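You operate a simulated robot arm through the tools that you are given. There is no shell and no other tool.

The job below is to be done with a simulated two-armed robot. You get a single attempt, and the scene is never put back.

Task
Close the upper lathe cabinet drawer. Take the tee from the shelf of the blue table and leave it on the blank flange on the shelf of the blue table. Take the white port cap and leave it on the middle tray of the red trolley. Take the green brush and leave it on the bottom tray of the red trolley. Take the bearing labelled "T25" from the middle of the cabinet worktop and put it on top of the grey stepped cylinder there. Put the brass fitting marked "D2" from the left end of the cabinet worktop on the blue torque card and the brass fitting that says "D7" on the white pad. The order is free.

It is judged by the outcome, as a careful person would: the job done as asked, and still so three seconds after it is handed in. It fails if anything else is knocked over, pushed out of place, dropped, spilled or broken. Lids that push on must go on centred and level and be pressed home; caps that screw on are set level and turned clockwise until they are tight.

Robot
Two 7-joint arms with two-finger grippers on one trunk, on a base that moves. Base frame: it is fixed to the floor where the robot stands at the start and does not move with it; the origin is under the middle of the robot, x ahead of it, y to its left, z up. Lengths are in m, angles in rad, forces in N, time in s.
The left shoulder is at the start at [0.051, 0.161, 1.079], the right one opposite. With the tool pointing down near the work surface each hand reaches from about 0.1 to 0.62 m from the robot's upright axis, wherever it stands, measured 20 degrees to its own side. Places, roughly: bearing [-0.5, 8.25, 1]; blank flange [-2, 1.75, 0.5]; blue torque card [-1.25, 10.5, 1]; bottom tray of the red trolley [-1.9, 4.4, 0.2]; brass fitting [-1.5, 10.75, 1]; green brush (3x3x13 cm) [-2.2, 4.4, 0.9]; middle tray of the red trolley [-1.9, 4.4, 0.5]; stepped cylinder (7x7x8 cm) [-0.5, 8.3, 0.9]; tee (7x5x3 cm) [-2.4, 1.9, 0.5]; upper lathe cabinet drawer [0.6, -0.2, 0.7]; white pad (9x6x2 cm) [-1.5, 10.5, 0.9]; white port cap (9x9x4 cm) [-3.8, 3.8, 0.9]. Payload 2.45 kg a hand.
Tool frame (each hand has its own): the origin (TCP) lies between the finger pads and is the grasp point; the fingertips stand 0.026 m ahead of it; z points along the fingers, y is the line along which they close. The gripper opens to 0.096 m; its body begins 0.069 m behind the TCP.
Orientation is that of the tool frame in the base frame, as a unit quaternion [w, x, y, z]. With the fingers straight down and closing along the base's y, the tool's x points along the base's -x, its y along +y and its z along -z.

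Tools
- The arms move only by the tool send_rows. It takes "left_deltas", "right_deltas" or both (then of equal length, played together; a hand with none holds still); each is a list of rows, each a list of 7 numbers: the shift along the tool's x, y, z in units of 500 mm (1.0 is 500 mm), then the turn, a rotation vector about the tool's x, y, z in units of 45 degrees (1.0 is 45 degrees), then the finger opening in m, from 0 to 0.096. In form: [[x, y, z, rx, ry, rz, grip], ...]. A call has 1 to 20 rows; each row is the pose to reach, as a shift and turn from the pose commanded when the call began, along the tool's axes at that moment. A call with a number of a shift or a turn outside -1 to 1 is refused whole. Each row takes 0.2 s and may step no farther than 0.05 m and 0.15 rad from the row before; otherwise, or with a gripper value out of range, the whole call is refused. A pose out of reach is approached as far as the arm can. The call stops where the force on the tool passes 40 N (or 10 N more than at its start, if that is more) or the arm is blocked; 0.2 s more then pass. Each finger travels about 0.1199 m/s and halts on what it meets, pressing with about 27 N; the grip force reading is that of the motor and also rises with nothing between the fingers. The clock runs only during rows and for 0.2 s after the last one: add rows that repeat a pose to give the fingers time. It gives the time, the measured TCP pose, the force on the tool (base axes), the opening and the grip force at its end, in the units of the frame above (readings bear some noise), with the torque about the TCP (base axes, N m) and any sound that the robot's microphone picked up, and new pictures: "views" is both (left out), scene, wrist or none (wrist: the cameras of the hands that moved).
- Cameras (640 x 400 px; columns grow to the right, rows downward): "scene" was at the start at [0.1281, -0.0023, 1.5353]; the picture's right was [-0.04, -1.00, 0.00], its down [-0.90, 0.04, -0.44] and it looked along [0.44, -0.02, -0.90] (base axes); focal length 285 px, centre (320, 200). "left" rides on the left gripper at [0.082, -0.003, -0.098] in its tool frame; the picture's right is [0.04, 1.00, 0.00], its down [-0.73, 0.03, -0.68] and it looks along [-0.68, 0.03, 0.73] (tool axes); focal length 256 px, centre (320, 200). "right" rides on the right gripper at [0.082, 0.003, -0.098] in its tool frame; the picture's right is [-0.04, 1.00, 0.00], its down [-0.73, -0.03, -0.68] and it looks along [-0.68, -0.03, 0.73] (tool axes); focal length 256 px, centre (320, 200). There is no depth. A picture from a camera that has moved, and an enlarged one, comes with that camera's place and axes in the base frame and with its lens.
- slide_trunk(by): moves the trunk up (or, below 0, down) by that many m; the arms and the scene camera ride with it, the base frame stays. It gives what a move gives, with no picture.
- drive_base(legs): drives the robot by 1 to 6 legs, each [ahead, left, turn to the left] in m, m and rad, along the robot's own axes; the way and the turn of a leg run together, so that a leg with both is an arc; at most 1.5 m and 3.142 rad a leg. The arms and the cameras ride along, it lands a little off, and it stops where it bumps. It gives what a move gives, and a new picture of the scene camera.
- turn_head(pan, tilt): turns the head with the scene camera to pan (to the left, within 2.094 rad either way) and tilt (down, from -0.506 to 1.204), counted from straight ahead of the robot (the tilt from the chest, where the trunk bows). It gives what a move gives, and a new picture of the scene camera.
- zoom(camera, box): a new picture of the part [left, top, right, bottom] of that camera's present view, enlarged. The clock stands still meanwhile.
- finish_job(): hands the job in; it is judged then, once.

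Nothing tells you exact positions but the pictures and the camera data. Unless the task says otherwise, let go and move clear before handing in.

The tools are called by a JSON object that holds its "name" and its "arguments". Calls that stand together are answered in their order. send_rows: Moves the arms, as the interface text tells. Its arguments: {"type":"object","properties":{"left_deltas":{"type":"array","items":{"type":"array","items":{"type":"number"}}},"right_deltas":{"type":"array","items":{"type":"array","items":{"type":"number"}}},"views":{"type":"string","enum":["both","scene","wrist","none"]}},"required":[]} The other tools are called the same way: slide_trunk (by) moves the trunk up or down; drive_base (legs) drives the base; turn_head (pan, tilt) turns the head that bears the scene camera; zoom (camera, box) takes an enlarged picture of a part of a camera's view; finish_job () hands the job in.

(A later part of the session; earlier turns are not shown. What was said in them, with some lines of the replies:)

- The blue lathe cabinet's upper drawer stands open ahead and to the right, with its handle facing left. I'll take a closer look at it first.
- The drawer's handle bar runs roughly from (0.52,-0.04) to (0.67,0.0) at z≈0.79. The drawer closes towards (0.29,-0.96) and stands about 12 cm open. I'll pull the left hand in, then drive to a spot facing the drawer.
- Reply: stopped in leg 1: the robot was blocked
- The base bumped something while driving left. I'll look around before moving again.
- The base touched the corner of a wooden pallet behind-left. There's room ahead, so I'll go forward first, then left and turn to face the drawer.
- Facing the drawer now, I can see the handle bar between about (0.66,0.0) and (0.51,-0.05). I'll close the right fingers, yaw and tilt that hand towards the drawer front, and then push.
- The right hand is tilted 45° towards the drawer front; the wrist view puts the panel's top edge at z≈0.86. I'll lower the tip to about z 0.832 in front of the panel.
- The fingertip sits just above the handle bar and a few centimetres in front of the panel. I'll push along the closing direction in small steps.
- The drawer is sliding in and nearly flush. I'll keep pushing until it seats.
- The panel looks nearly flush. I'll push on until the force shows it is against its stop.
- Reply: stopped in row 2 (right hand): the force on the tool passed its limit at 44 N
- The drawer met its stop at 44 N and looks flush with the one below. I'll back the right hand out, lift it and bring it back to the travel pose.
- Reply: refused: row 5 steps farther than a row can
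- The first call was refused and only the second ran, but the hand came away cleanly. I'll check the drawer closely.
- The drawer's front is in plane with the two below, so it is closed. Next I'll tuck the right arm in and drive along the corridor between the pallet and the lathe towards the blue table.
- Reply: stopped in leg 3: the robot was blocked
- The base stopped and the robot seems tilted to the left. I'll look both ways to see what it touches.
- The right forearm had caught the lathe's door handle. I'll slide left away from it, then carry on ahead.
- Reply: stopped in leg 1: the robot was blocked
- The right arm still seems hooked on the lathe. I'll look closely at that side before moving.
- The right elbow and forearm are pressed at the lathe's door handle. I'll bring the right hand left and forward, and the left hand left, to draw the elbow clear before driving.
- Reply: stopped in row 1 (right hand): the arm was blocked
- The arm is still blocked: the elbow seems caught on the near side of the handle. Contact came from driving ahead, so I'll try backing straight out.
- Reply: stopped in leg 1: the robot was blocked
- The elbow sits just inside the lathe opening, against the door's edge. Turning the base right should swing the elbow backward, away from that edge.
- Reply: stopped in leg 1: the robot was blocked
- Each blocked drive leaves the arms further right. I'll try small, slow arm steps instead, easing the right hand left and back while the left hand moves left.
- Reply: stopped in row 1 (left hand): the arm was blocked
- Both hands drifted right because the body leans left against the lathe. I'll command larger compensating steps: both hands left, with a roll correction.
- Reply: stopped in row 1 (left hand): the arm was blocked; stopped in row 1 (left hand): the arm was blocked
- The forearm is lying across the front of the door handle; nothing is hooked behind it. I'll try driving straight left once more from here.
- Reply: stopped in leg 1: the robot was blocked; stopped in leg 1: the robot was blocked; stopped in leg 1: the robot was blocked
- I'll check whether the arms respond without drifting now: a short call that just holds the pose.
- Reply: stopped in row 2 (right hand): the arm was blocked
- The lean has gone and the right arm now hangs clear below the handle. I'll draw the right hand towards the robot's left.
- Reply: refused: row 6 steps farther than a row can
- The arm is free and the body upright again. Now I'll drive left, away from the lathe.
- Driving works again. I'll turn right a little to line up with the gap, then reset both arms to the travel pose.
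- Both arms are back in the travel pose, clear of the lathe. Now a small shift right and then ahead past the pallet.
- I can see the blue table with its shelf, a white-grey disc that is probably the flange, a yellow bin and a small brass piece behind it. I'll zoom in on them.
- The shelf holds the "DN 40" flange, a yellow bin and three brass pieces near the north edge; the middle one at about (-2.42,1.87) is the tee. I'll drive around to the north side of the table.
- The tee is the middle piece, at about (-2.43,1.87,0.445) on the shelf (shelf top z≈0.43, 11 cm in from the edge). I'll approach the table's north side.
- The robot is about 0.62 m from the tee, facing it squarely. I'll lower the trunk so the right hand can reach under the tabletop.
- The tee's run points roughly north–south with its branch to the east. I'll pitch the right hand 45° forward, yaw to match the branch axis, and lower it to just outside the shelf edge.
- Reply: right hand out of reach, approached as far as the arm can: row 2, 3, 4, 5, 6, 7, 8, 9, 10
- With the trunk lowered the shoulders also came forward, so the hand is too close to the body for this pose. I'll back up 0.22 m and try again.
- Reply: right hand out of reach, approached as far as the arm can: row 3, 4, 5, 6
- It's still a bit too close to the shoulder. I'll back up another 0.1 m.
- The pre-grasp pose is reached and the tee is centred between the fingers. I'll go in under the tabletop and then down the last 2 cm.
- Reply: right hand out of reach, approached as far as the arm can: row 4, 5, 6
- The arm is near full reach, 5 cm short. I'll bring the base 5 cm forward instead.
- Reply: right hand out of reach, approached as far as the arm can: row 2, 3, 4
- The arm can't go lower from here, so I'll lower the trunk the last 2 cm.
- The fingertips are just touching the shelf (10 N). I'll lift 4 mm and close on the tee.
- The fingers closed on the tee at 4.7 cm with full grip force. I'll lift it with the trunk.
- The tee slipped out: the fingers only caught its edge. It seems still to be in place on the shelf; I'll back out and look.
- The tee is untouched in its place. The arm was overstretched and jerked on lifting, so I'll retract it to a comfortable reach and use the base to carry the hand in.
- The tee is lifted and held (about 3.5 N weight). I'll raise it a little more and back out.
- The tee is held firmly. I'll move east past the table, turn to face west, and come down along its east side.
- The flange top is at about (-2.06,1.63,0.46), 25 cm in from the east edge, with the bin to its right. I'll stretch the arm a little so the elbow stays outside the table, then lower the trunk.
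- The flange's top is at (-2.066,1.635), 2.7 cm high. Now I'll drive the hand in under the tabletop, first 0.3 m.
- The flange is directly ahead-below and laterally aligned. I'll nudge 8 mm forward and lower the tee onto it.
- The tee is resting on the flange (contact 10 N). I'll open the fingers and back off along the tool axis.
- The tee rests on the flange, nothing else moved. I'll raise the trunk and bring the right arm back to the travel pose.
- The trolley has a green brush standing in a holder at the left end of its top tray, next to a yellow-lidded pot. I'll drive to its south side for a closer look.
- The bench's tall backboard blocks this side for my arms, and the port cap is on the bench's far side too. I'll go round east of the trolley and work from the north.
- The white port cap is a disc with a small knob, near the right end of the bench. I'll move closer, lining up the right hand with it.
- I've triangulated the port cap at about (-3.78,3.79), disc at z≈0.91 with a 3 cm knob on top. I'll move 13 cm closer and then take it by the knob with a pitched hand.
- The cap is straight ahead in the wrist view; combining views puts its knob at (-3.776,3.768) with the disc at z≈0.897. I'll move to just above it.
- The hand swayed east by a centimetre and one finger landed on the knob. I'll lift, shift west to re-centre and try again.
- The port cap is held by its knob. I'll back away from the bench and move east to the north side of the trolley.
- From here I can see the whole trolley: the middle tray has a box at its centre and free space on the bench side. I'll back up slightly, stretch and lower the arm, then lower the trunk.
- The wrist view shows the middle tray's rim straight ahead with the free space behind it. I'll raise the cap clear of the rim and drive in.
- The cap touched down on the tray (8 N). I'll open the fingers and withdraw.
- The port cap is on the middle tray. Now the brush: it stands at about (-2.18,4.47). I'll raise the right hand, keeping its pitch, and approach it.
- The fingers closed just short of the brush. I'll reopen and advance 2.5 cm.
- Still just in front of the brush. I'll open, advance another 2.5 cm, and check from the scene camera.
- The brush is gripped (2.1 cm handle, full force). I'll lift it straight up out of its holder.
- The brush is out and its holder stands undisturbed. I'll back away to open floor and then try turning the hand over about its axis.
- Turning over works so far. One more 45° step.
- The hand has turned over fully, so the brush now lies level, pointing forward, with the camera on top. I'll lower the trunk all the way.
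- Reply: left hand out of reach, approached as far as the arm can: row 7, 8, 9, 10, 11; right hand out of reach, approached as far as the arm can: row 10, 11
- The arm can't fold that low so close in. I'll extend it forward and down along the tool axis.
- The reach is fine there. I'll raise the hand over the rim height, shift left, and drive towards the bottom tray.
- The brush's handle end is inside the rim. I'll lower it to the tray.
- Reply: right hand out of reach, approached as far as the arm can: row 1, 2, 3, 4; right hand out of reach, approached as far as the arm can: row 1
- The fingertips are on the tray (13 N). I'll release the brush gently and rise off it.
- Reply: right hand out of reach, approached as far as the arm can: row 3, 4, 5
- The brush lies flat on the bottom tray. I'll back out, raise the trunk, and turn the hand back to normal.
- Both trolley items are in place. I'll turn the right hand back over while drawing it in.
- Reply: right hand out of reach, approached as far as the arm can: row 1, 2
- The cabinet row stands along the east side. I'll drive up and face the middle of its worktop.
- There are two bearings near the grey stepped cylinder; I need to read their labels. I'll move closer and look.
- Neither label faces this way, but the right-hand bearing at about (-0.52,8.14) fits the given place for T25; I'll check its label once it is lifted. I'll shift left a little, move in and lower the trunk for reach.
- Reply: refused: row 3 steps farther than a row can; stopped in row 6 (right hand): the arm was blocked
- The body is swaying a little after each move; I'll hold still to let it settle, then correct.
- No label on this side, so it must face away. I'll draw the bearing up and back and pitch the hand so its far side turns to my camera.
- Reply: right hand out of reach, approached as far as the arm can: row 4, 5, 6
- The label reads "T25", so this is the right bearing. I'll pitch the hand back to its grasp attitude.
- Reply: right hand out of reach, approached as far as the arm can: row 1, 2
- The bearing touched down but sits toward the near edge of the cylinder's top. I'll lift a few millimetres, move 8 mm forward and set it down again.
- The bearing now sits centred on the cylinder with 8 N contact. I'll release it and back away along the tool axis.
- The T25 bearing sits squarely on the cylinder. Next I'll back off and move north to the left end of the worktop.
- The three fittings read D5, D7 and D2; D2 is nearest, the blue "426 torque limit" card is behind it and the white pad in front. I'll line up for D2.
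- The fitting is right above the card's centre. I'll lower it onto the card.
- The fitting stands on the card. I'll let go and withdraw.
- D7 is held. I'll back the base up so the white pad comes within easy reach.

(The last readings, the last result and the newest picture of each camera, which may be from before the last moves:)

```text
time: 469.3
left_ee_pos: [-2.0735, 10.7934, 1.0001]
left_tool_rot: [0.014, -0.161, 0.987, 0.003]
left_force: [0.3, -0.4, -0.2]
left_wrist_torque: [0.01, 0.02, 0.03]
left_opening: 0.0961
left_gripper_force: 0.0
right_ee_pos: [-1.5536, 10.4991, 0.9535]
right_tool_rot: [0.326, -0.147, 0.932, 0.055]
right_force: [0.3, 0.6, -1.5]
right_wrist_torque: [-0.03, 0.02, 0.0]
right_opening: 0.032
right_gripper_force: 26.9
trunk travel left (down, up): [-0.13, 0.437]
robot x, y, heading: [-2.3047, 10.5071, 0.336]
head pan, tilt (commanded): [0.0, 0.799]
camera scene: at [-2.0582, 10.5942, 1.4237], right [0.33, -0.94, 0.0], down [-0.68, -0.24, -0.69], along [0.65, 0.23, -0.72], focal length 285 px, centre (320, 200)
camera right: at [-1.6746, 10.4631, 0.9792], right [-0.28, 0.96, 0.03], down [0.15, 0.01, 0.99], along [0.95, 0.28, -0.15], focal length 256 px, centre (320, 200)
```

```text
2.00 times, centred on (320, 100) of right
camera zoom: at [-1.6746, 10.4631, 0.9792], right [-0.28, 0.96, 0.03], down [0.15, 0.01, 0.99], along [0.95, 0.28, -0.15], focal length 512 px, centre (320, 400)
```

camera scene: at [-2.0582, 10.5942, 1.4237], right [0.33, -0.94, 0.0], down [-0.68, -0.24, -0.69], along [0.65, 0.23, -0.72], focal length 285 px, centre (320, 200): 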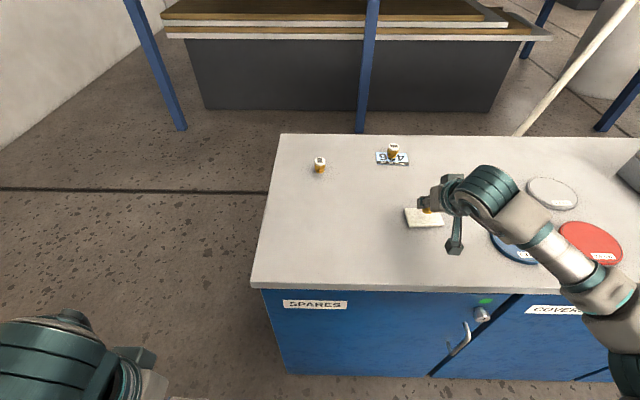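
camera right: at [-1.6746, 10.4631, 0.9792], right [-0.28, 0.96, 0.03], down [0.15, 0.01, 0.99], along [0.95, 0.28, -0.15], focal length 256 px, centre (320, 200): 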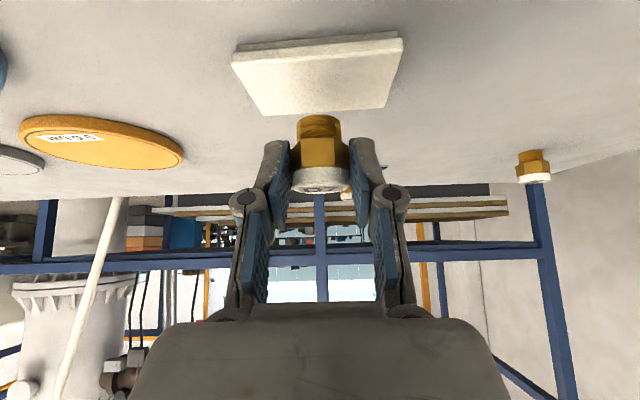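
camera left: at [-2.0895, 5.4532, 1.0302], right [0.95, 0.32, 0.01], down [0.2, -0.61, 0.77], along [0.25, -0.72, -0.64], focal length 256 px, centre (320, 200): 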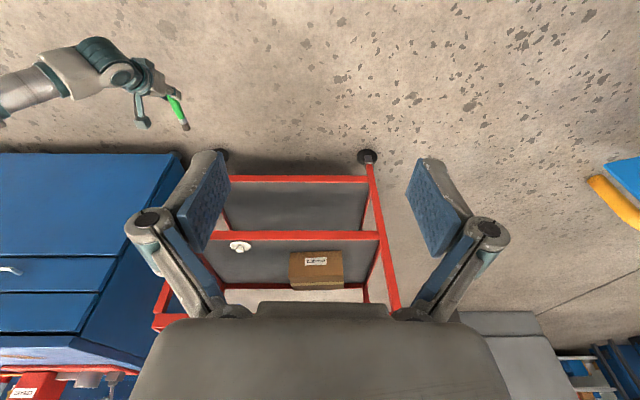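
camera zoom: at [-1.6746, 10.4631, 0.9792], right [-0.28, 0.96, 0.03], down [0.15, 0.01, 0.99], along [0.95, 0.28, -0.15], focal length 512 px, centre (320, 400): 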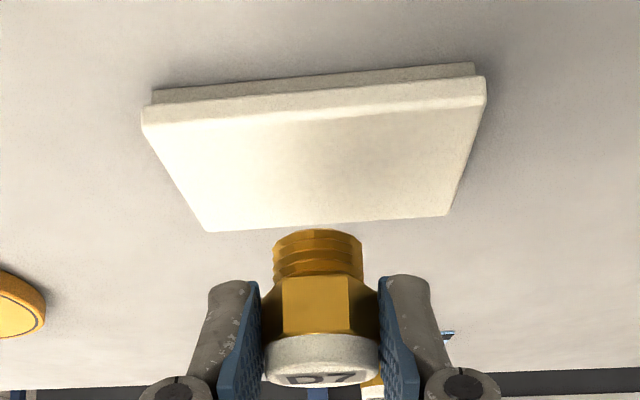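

{"name": "send_rows", "arguments": {"right_deltas": [[0.0074, 0, 0.0094, 0, 0, 0, 0.01], [0.0136, 0, 0.0172, 0, 0, 0, 0.01], [0.0136, 0, 0.0172, 0, 0, 0, 0.01], [0.0136, 0, 0.0172, 0, 0, 0, 0.01]], "views": "none"}}

```text
time: 470.3
left_ee_pos: [-2.0747, 10.7935, 0.9982]
left_tool_rot: [0.015, -0.162, 0.987, 0.002]
left_force: [-0.7, 0.3, 0.7]
left_wrist_torque: [-0.01, 0.01, 0.0]
left_opening: 0.0961
left_gripper_force: 0.1
right_ee_pos: [-1.5536, 10.4988, 0.9421]
right_tool_rot: [0.326, -0.147, 0.932, 0.055]
right_force: [-0.3, -0.6, -0.9]
right_wrist_torque: [0.01, -0.01, 0.02]
right_opening: 0.032
right_gripper_force: 26.8
trunk travel left (down, up): [-0.13, 0.437]
robot x, y, heading: [-2.3054, 10.5098, 0.332]
head pan, tilt (commanded): [0.0, 0.799]
```

{"name": "send_rows", "arguments": {"right_deltas": [[0.0025, 0, 0.0031, 0, 0, 0, 0.01], [0.005, 0, 0.0062, 0, 0, 0, 0.01], [0.005, 0, 0.0062, 0, 0, 0, 0.01]], "views": "wrist"}}

{"name": "zoom", "arguments": {"camera": "right", "box": [220, 0, 420, 200]}}

```text
time: 471.1
left_ee_pos: [-2.0744, 10.7929, 0.9988]
left_tool_rot: [0.014, -0.161, 0.987, 0.003]
left_force: [1.0, 0.1, 0.8]
left_wrist_torque: [0.02, 0.0, 0.03]
left_opening: 0.0961
left_gripper_force: 0.0
right_ee_pos: [-1.5543, 10.4978, 0.9388]
right_tool_rot: [0.326, -0.147, 0.932, 0.055]
right_force: [-0.4, -1.2, -1.7]
right_wrist_torque: [-0.01, 0.01, 0.02]
right_opening: 0.0319
right_gripper_force: 26.8
trunk travel left (down, up): [-0.13, 0.437]
robot x, y, heading: [-2.3039, 10.5105, 0.336]
head pan, tilt (commanded): [0.0, 0.799]
camera right: at [-1.6749, 10.4636, 0.9645], right [-0.28, 0.96, 0.03], down [0.15, 0.01, 0.99], along [0.95, 0.28, -0.15], focal length 256 px, centre (320, 200)
```

right: 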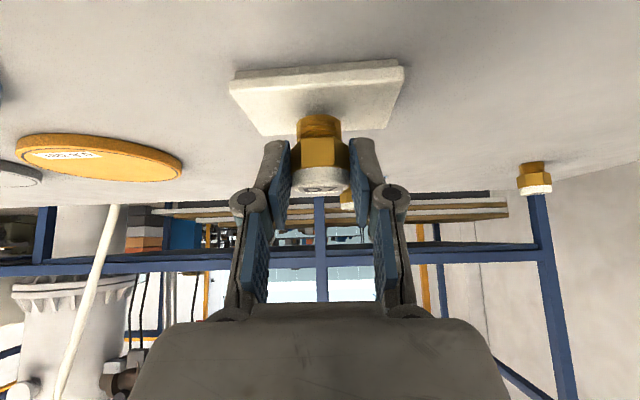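

```text
2.00 times, centred on (320, 100) of right
camera zoom: at [-1.6749, 10.4636, 0.9645], right [-0.28, 0.96, 0.03], down [0.15, 0.01, 0.99], along [0.95, 0.28, -0.15], focal length 512 px, centre (320, 400)
```

zoom: 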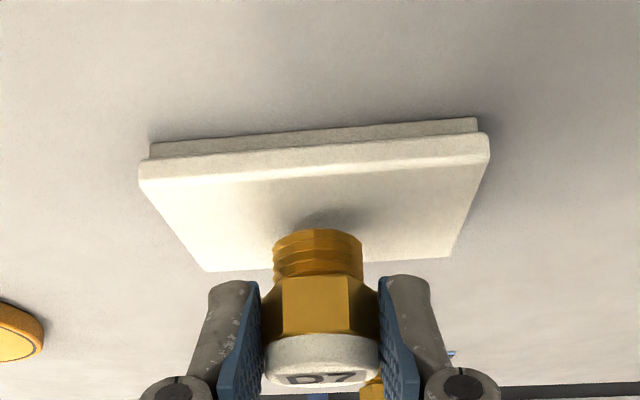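

{"name": "send_rows", "arguments": {"right_deltas": [[0.0025, 0, 0.0031, 0, 0, 0, 0.01], [0.005, 0, 0.0062, 0, 0, 0, 0.01], [0.005, 0, 0.0062, 0, 0, 0, 0.01]], "views": "none"}}

```text
time: 471.9
left_ee_pos: [-2.0736, 10.7941, 0.9988]
left_tool_rot: [0.014, -0.161, 0.987, 0.003]
left_force: [-0.1, -0.3, 1.0]
left_wrist_torque: [-0.01, 0.0, -0.01]
left_opening: 0.096
left_gripper_force: 0.1
right_ee_pos: [-1.5546, 10.498, 0.9333]
right_tool_rot: [0.327, -0.146, 0.932, 0.055]
right_force: [0.6, -0.4, -1.8]
right_wrist_torque: [-0.01, 0.03, 0.01]
right_opening: 0.032
right_gripper_force: 26.9
trunk travel left (down, up): [-0.13, 0.437]
robot x, y, heading: [-2.3039, 10.5099, 0.339]
head pan, tilt (commanded): [0.0, 0.799]
```

{"name": "send_rows", "arguments": {"right_deltas": [[0.0025, 0, 0.0031, 0, 0, 0, 0.01], [0.0037, 0, 0.0047, 0, 0, 0, 0.01], [0.0037, 0, 0.0047, 0, 0, 0, 0.01]], "views": "wrist"}}

{"name": "zoom", "arguments": {"camera": "right", "box": [220, 0, 420, 200]}}

```text
time: 472.7
left_ee_pos: [-2.0734, 10.7935, 1.0002]
left_tool_rot: [0.015, -0.161, 0.987, 0.003]
left_force: [0.3, -0.4, -0.3]
left_wrist_torque: [0.04, 0.01, -0.01]
left_opening: 0.0961
left_gripper_force: 0.1
right_ee_pos: [-1.5539, 10.4993, 0.9328]
right_tool_rot: [0.326, -0.146, 0.932, 0.055]
right_force: [0.1, 0.8, 0.9]
right_wrist_torque: [0.01, 0.04, -0.01]
right_opening: 0.0319
right_gripper_force: 27.1
trunk travel left (down, up): [-0.13, 0.437]
robot x, y, heading: [-2.3031, 10.5074, 0.335]
head pan, tilt (commanded): [0.0, 0.799]
camera right: at [-1.6753, 10.4633, 0.9579], right [-0.28, 0.96, 0.03], down [0.15, 0.01, 0.99], along [0.95, 0.28, -0.15], focal length 256 px, centre (320, 200)
```

right: 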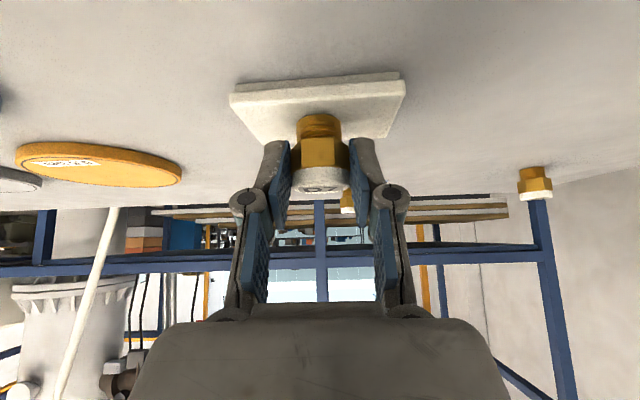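

```text
2.00 times, centred on (320, 100) of right
camera zoom: at [-1.6753, 10.4633, 0.9579], right [-0.28, 0.96, 0.03], down [0.15, 0.01, 0.99], along [0.95, 0.28, -0.15], focal length 512 px, centre (320, 400)
```

zoom: 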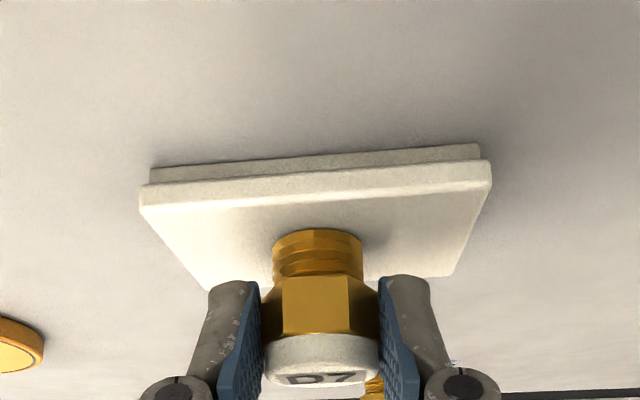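

Contact with the pad is made, and the fitting stands in its middle. I'll release it.

{"name": "send_rows", "arguments": {"right_deltas": [[0.0008, 0, 0.001, 0, 0, 0, 0.01], [0.0008, 0, 0.001, 0, 0, 0, 0.034], [0.0008, 0, 0.001, 0, 0, 0, 0.038], [0.0008, 0, 0.001, 0, 0, 0, 0.045], [0.0008, 0, 0.001, 0, 0, 0, 0.055], [0.0008, 0, 0.001, 0, 0, 0, 0.06], [0.0008, 0, 0.001, 0, 0, 0, 0.06]], "views": "wrist"}}

{"name": "zoom", "arguments": {"camera": "right", "box": [220, 0, 420, 200]}}

```text
time: 474.3
left_ee_pos: [-2.0736, 10.7933, 0.9993]
left_tool_rot: [0.015, -0.162, 0.987, 0.003]
left_force: [0.4, -0.4, 0.0]
left_wrist_torque: [-0.02, 0.02, -0.03]
left_opening: 0.0958
left_gripper_force: 0.1
right_ee_pos: [-1.5534, 10.4985, 0.9313]
right_tool_rot: [0.328, -0.146, 0.932, 0.055]
right_force: [0.2, 0.2, 0.2]
right_wrist_torque: [0.0, 0.0, 0.01]
right_opening: 0.0602
right_gripper_force: 0.1
trunk travel left (down, up): [-0.13, 0.437]
robot x, y, heading: [-2.3009, 10.5064, 0.338]
head pan, tilt (commanded): [0.0, 0.799]
camera right: at [-1.6751, 10.4632, 0.9572], right [-0.28, 0.96, 0.03], down [0.15, 0.01, 0.99], along [0.95, 0.28, -0.15], focal length 256 px, centre (320, 200)
```

right: 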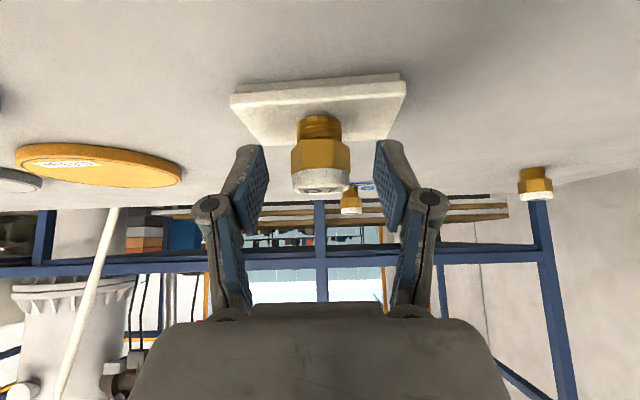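

```text
2.00 times, centred on (320, 100) of right
camera zoom: at [-1.6751, 10.4632, 0.9572], right [-0.28, 0.96, 0.03], down [0.15, 0.01, 0.99], along [0.95, 0.28, -0.15], focal length 512 px, centre (320, 400)
```

zoom: 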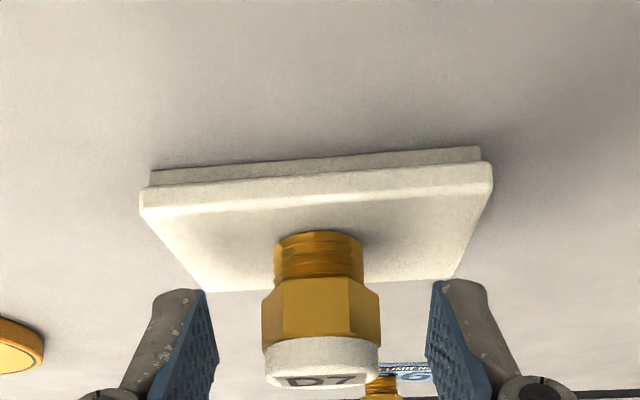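

D7 stands on the pad. I'll withdraw the hand and take a final look.

{"name": "send_rows", "arguments": {"right_deltas": [[0, 0, -0.04, 0, 0, 0, 0.06], [0, 0, -0.1, 0, 0, 0, 0.06], [0, 0, -0.18, 0, 0, 0, 0.06], [0, 0, -0.26, 0, 0, 0, 0.06], [0, 0, -0.34, 0, 0, 0, 0.06], [0, 0, -0.42, 0, 0, 0, 0.06]], "views": "none"}}

{"name": "drive_base", "arguments": {"legs": [[-0.25, 0, 0]]}}

{"name": "zoom", "arguments": {"camera": "scene", "box": [240, 90, 480, 240]}}

```text
time: 475.7
left_ee_pos: [-2.0742, 10.7939, 1.0005]
left_tool_rot: [0.016, -0.163, 0.987, 0.002]
left_force: [0.0, -0.3, -0.2]
left_wrist_torque: [0.02, -0.02, -0.01]
left_opening: 0.096
left_gripper_force: 0.0
right_ee_pos: [-1.6799, 10.4581, 1.0965]
right_tool_rot: [0.327, -0.146, 0.932, 0.055]
right_force: [1.0, 0.1, 0.2]
right_wrist_torque: [-0.02, 0.01, 0.02]
right_opening: 0.0602
right_gripper_force: 0.0
trunk travel left (down, up): [-0.13, 0.437]
robot x, y, heading: [-2.3039, 10.5113, 0.338]
head pan, tilt (commanded): [0.0, 0.799]
```

```text
time: 477.5
left_ee_pos: [-2.309, 10.7107, 0.9995]
left_tool_rot: [0.015, -0.16, 0.987, 0.002]
left_force: [0.3, 0.9, 0.4]
left_wrist_torque: [0.0, -0.05, 0.02]
left_opening: 0.096
left_gripper_force: 0.1
right_ee_pos: [-1.916, 10.373, 1.0955]
right_tool_rot: [0.327, -0.147, 0.932, 0.056]
right_force: [0.3, -0.5, 0.4]
right_wrist_torque: [0.01, -0.03, -0.03]
right_opening: 0.0601
right_gripper_force: 0.0
trunk travel left (down, up): [-0.13, 0.437]
robot x, y, heading: [-2.5376, 10.4299, 0.335]
head pan, tilt (commanded): [0.0, 0.799]
camera scene: at [-2.2942, 10.5117, 1.4238], right [0.33, -0.94, 0.0], down [-0.68, -0.24, -0.69], along [0.66, 0.23, -0.72], focal length 285 px, centre (320, 200)
```

scene: 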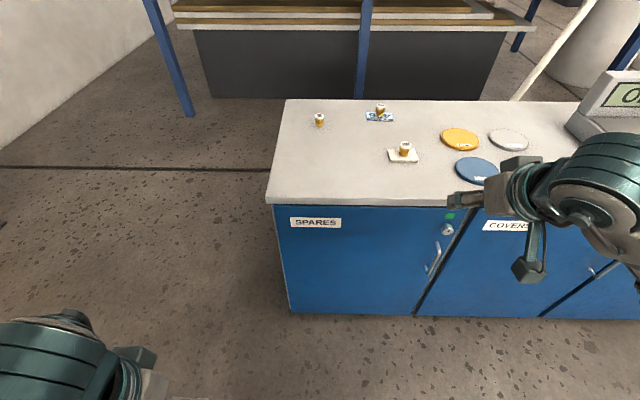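

```text
2.67 times, centred on (360, 165) of scene
camera zoom: at [-2.2942, 10.5117, 1.4238], right [0.33, -0.94, 0.0], down [-0.68, -0.24, -0.69], along [0.66, 0.23, -0.72], focal length 761 px, centre (213, 293)
```

zoom: 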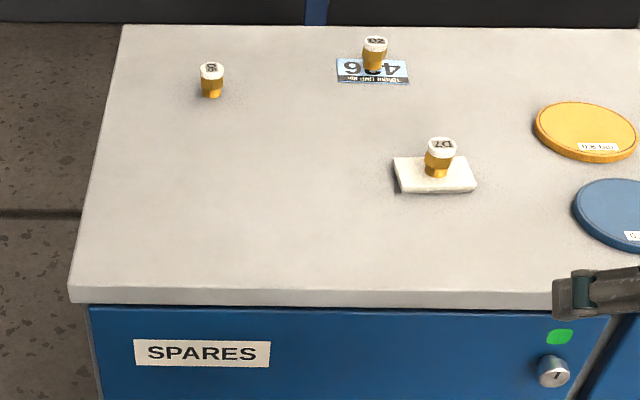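

All seven items are in place and my hands are clear:
- **Drawer:** closed.
- **Tee:** on the flange.
- **Port cap:** on the middle tray.
- **Brush:** on the bottom tray.
- **T25 bearing:** on the stepped cylinder.
- **D2:** on the blue torque card.
- **D7:** on the white pad.

I'm handing the job in.

{"name": "finish_job", "arguments": {}}

```text
The job is handed in.
```

I finished all seven parts of the job and handed it in; the hand-in gave no verdict, so the results below are what I saw through the cameras.

- **Drawer:** the upper lathe cabinet drawer is pushed in to its stop and level with the drawers below it.
- **Tee:** it rests on the "DN 40" blank flange on the shelf of the blue table. My first grip slipped before it was lifted, so I gripped it again.
- **White port cap:** it is on the middle tray of the red trolley, next to the gaskets box.
- **Green brush:** it lies flat on the bottom tray of the trolley. Its holder stayed upright on the top tray.
- **Bearing:** I turned it in the hand and read "T25" before setting it centred on the grey stepped cylinder.
- **Brass fittings:** D2 stands on the blue torque card and D7 on the white pad. D5 was not touched.

There were two bumps on the way. Early on the base touched the corner of a wooden pallet. Soon after, the right arm caught the lathe's door handle, and it took several moves to free it. The pallet measured in the same place afterwards, and I saw no damage or movement at the lathe.
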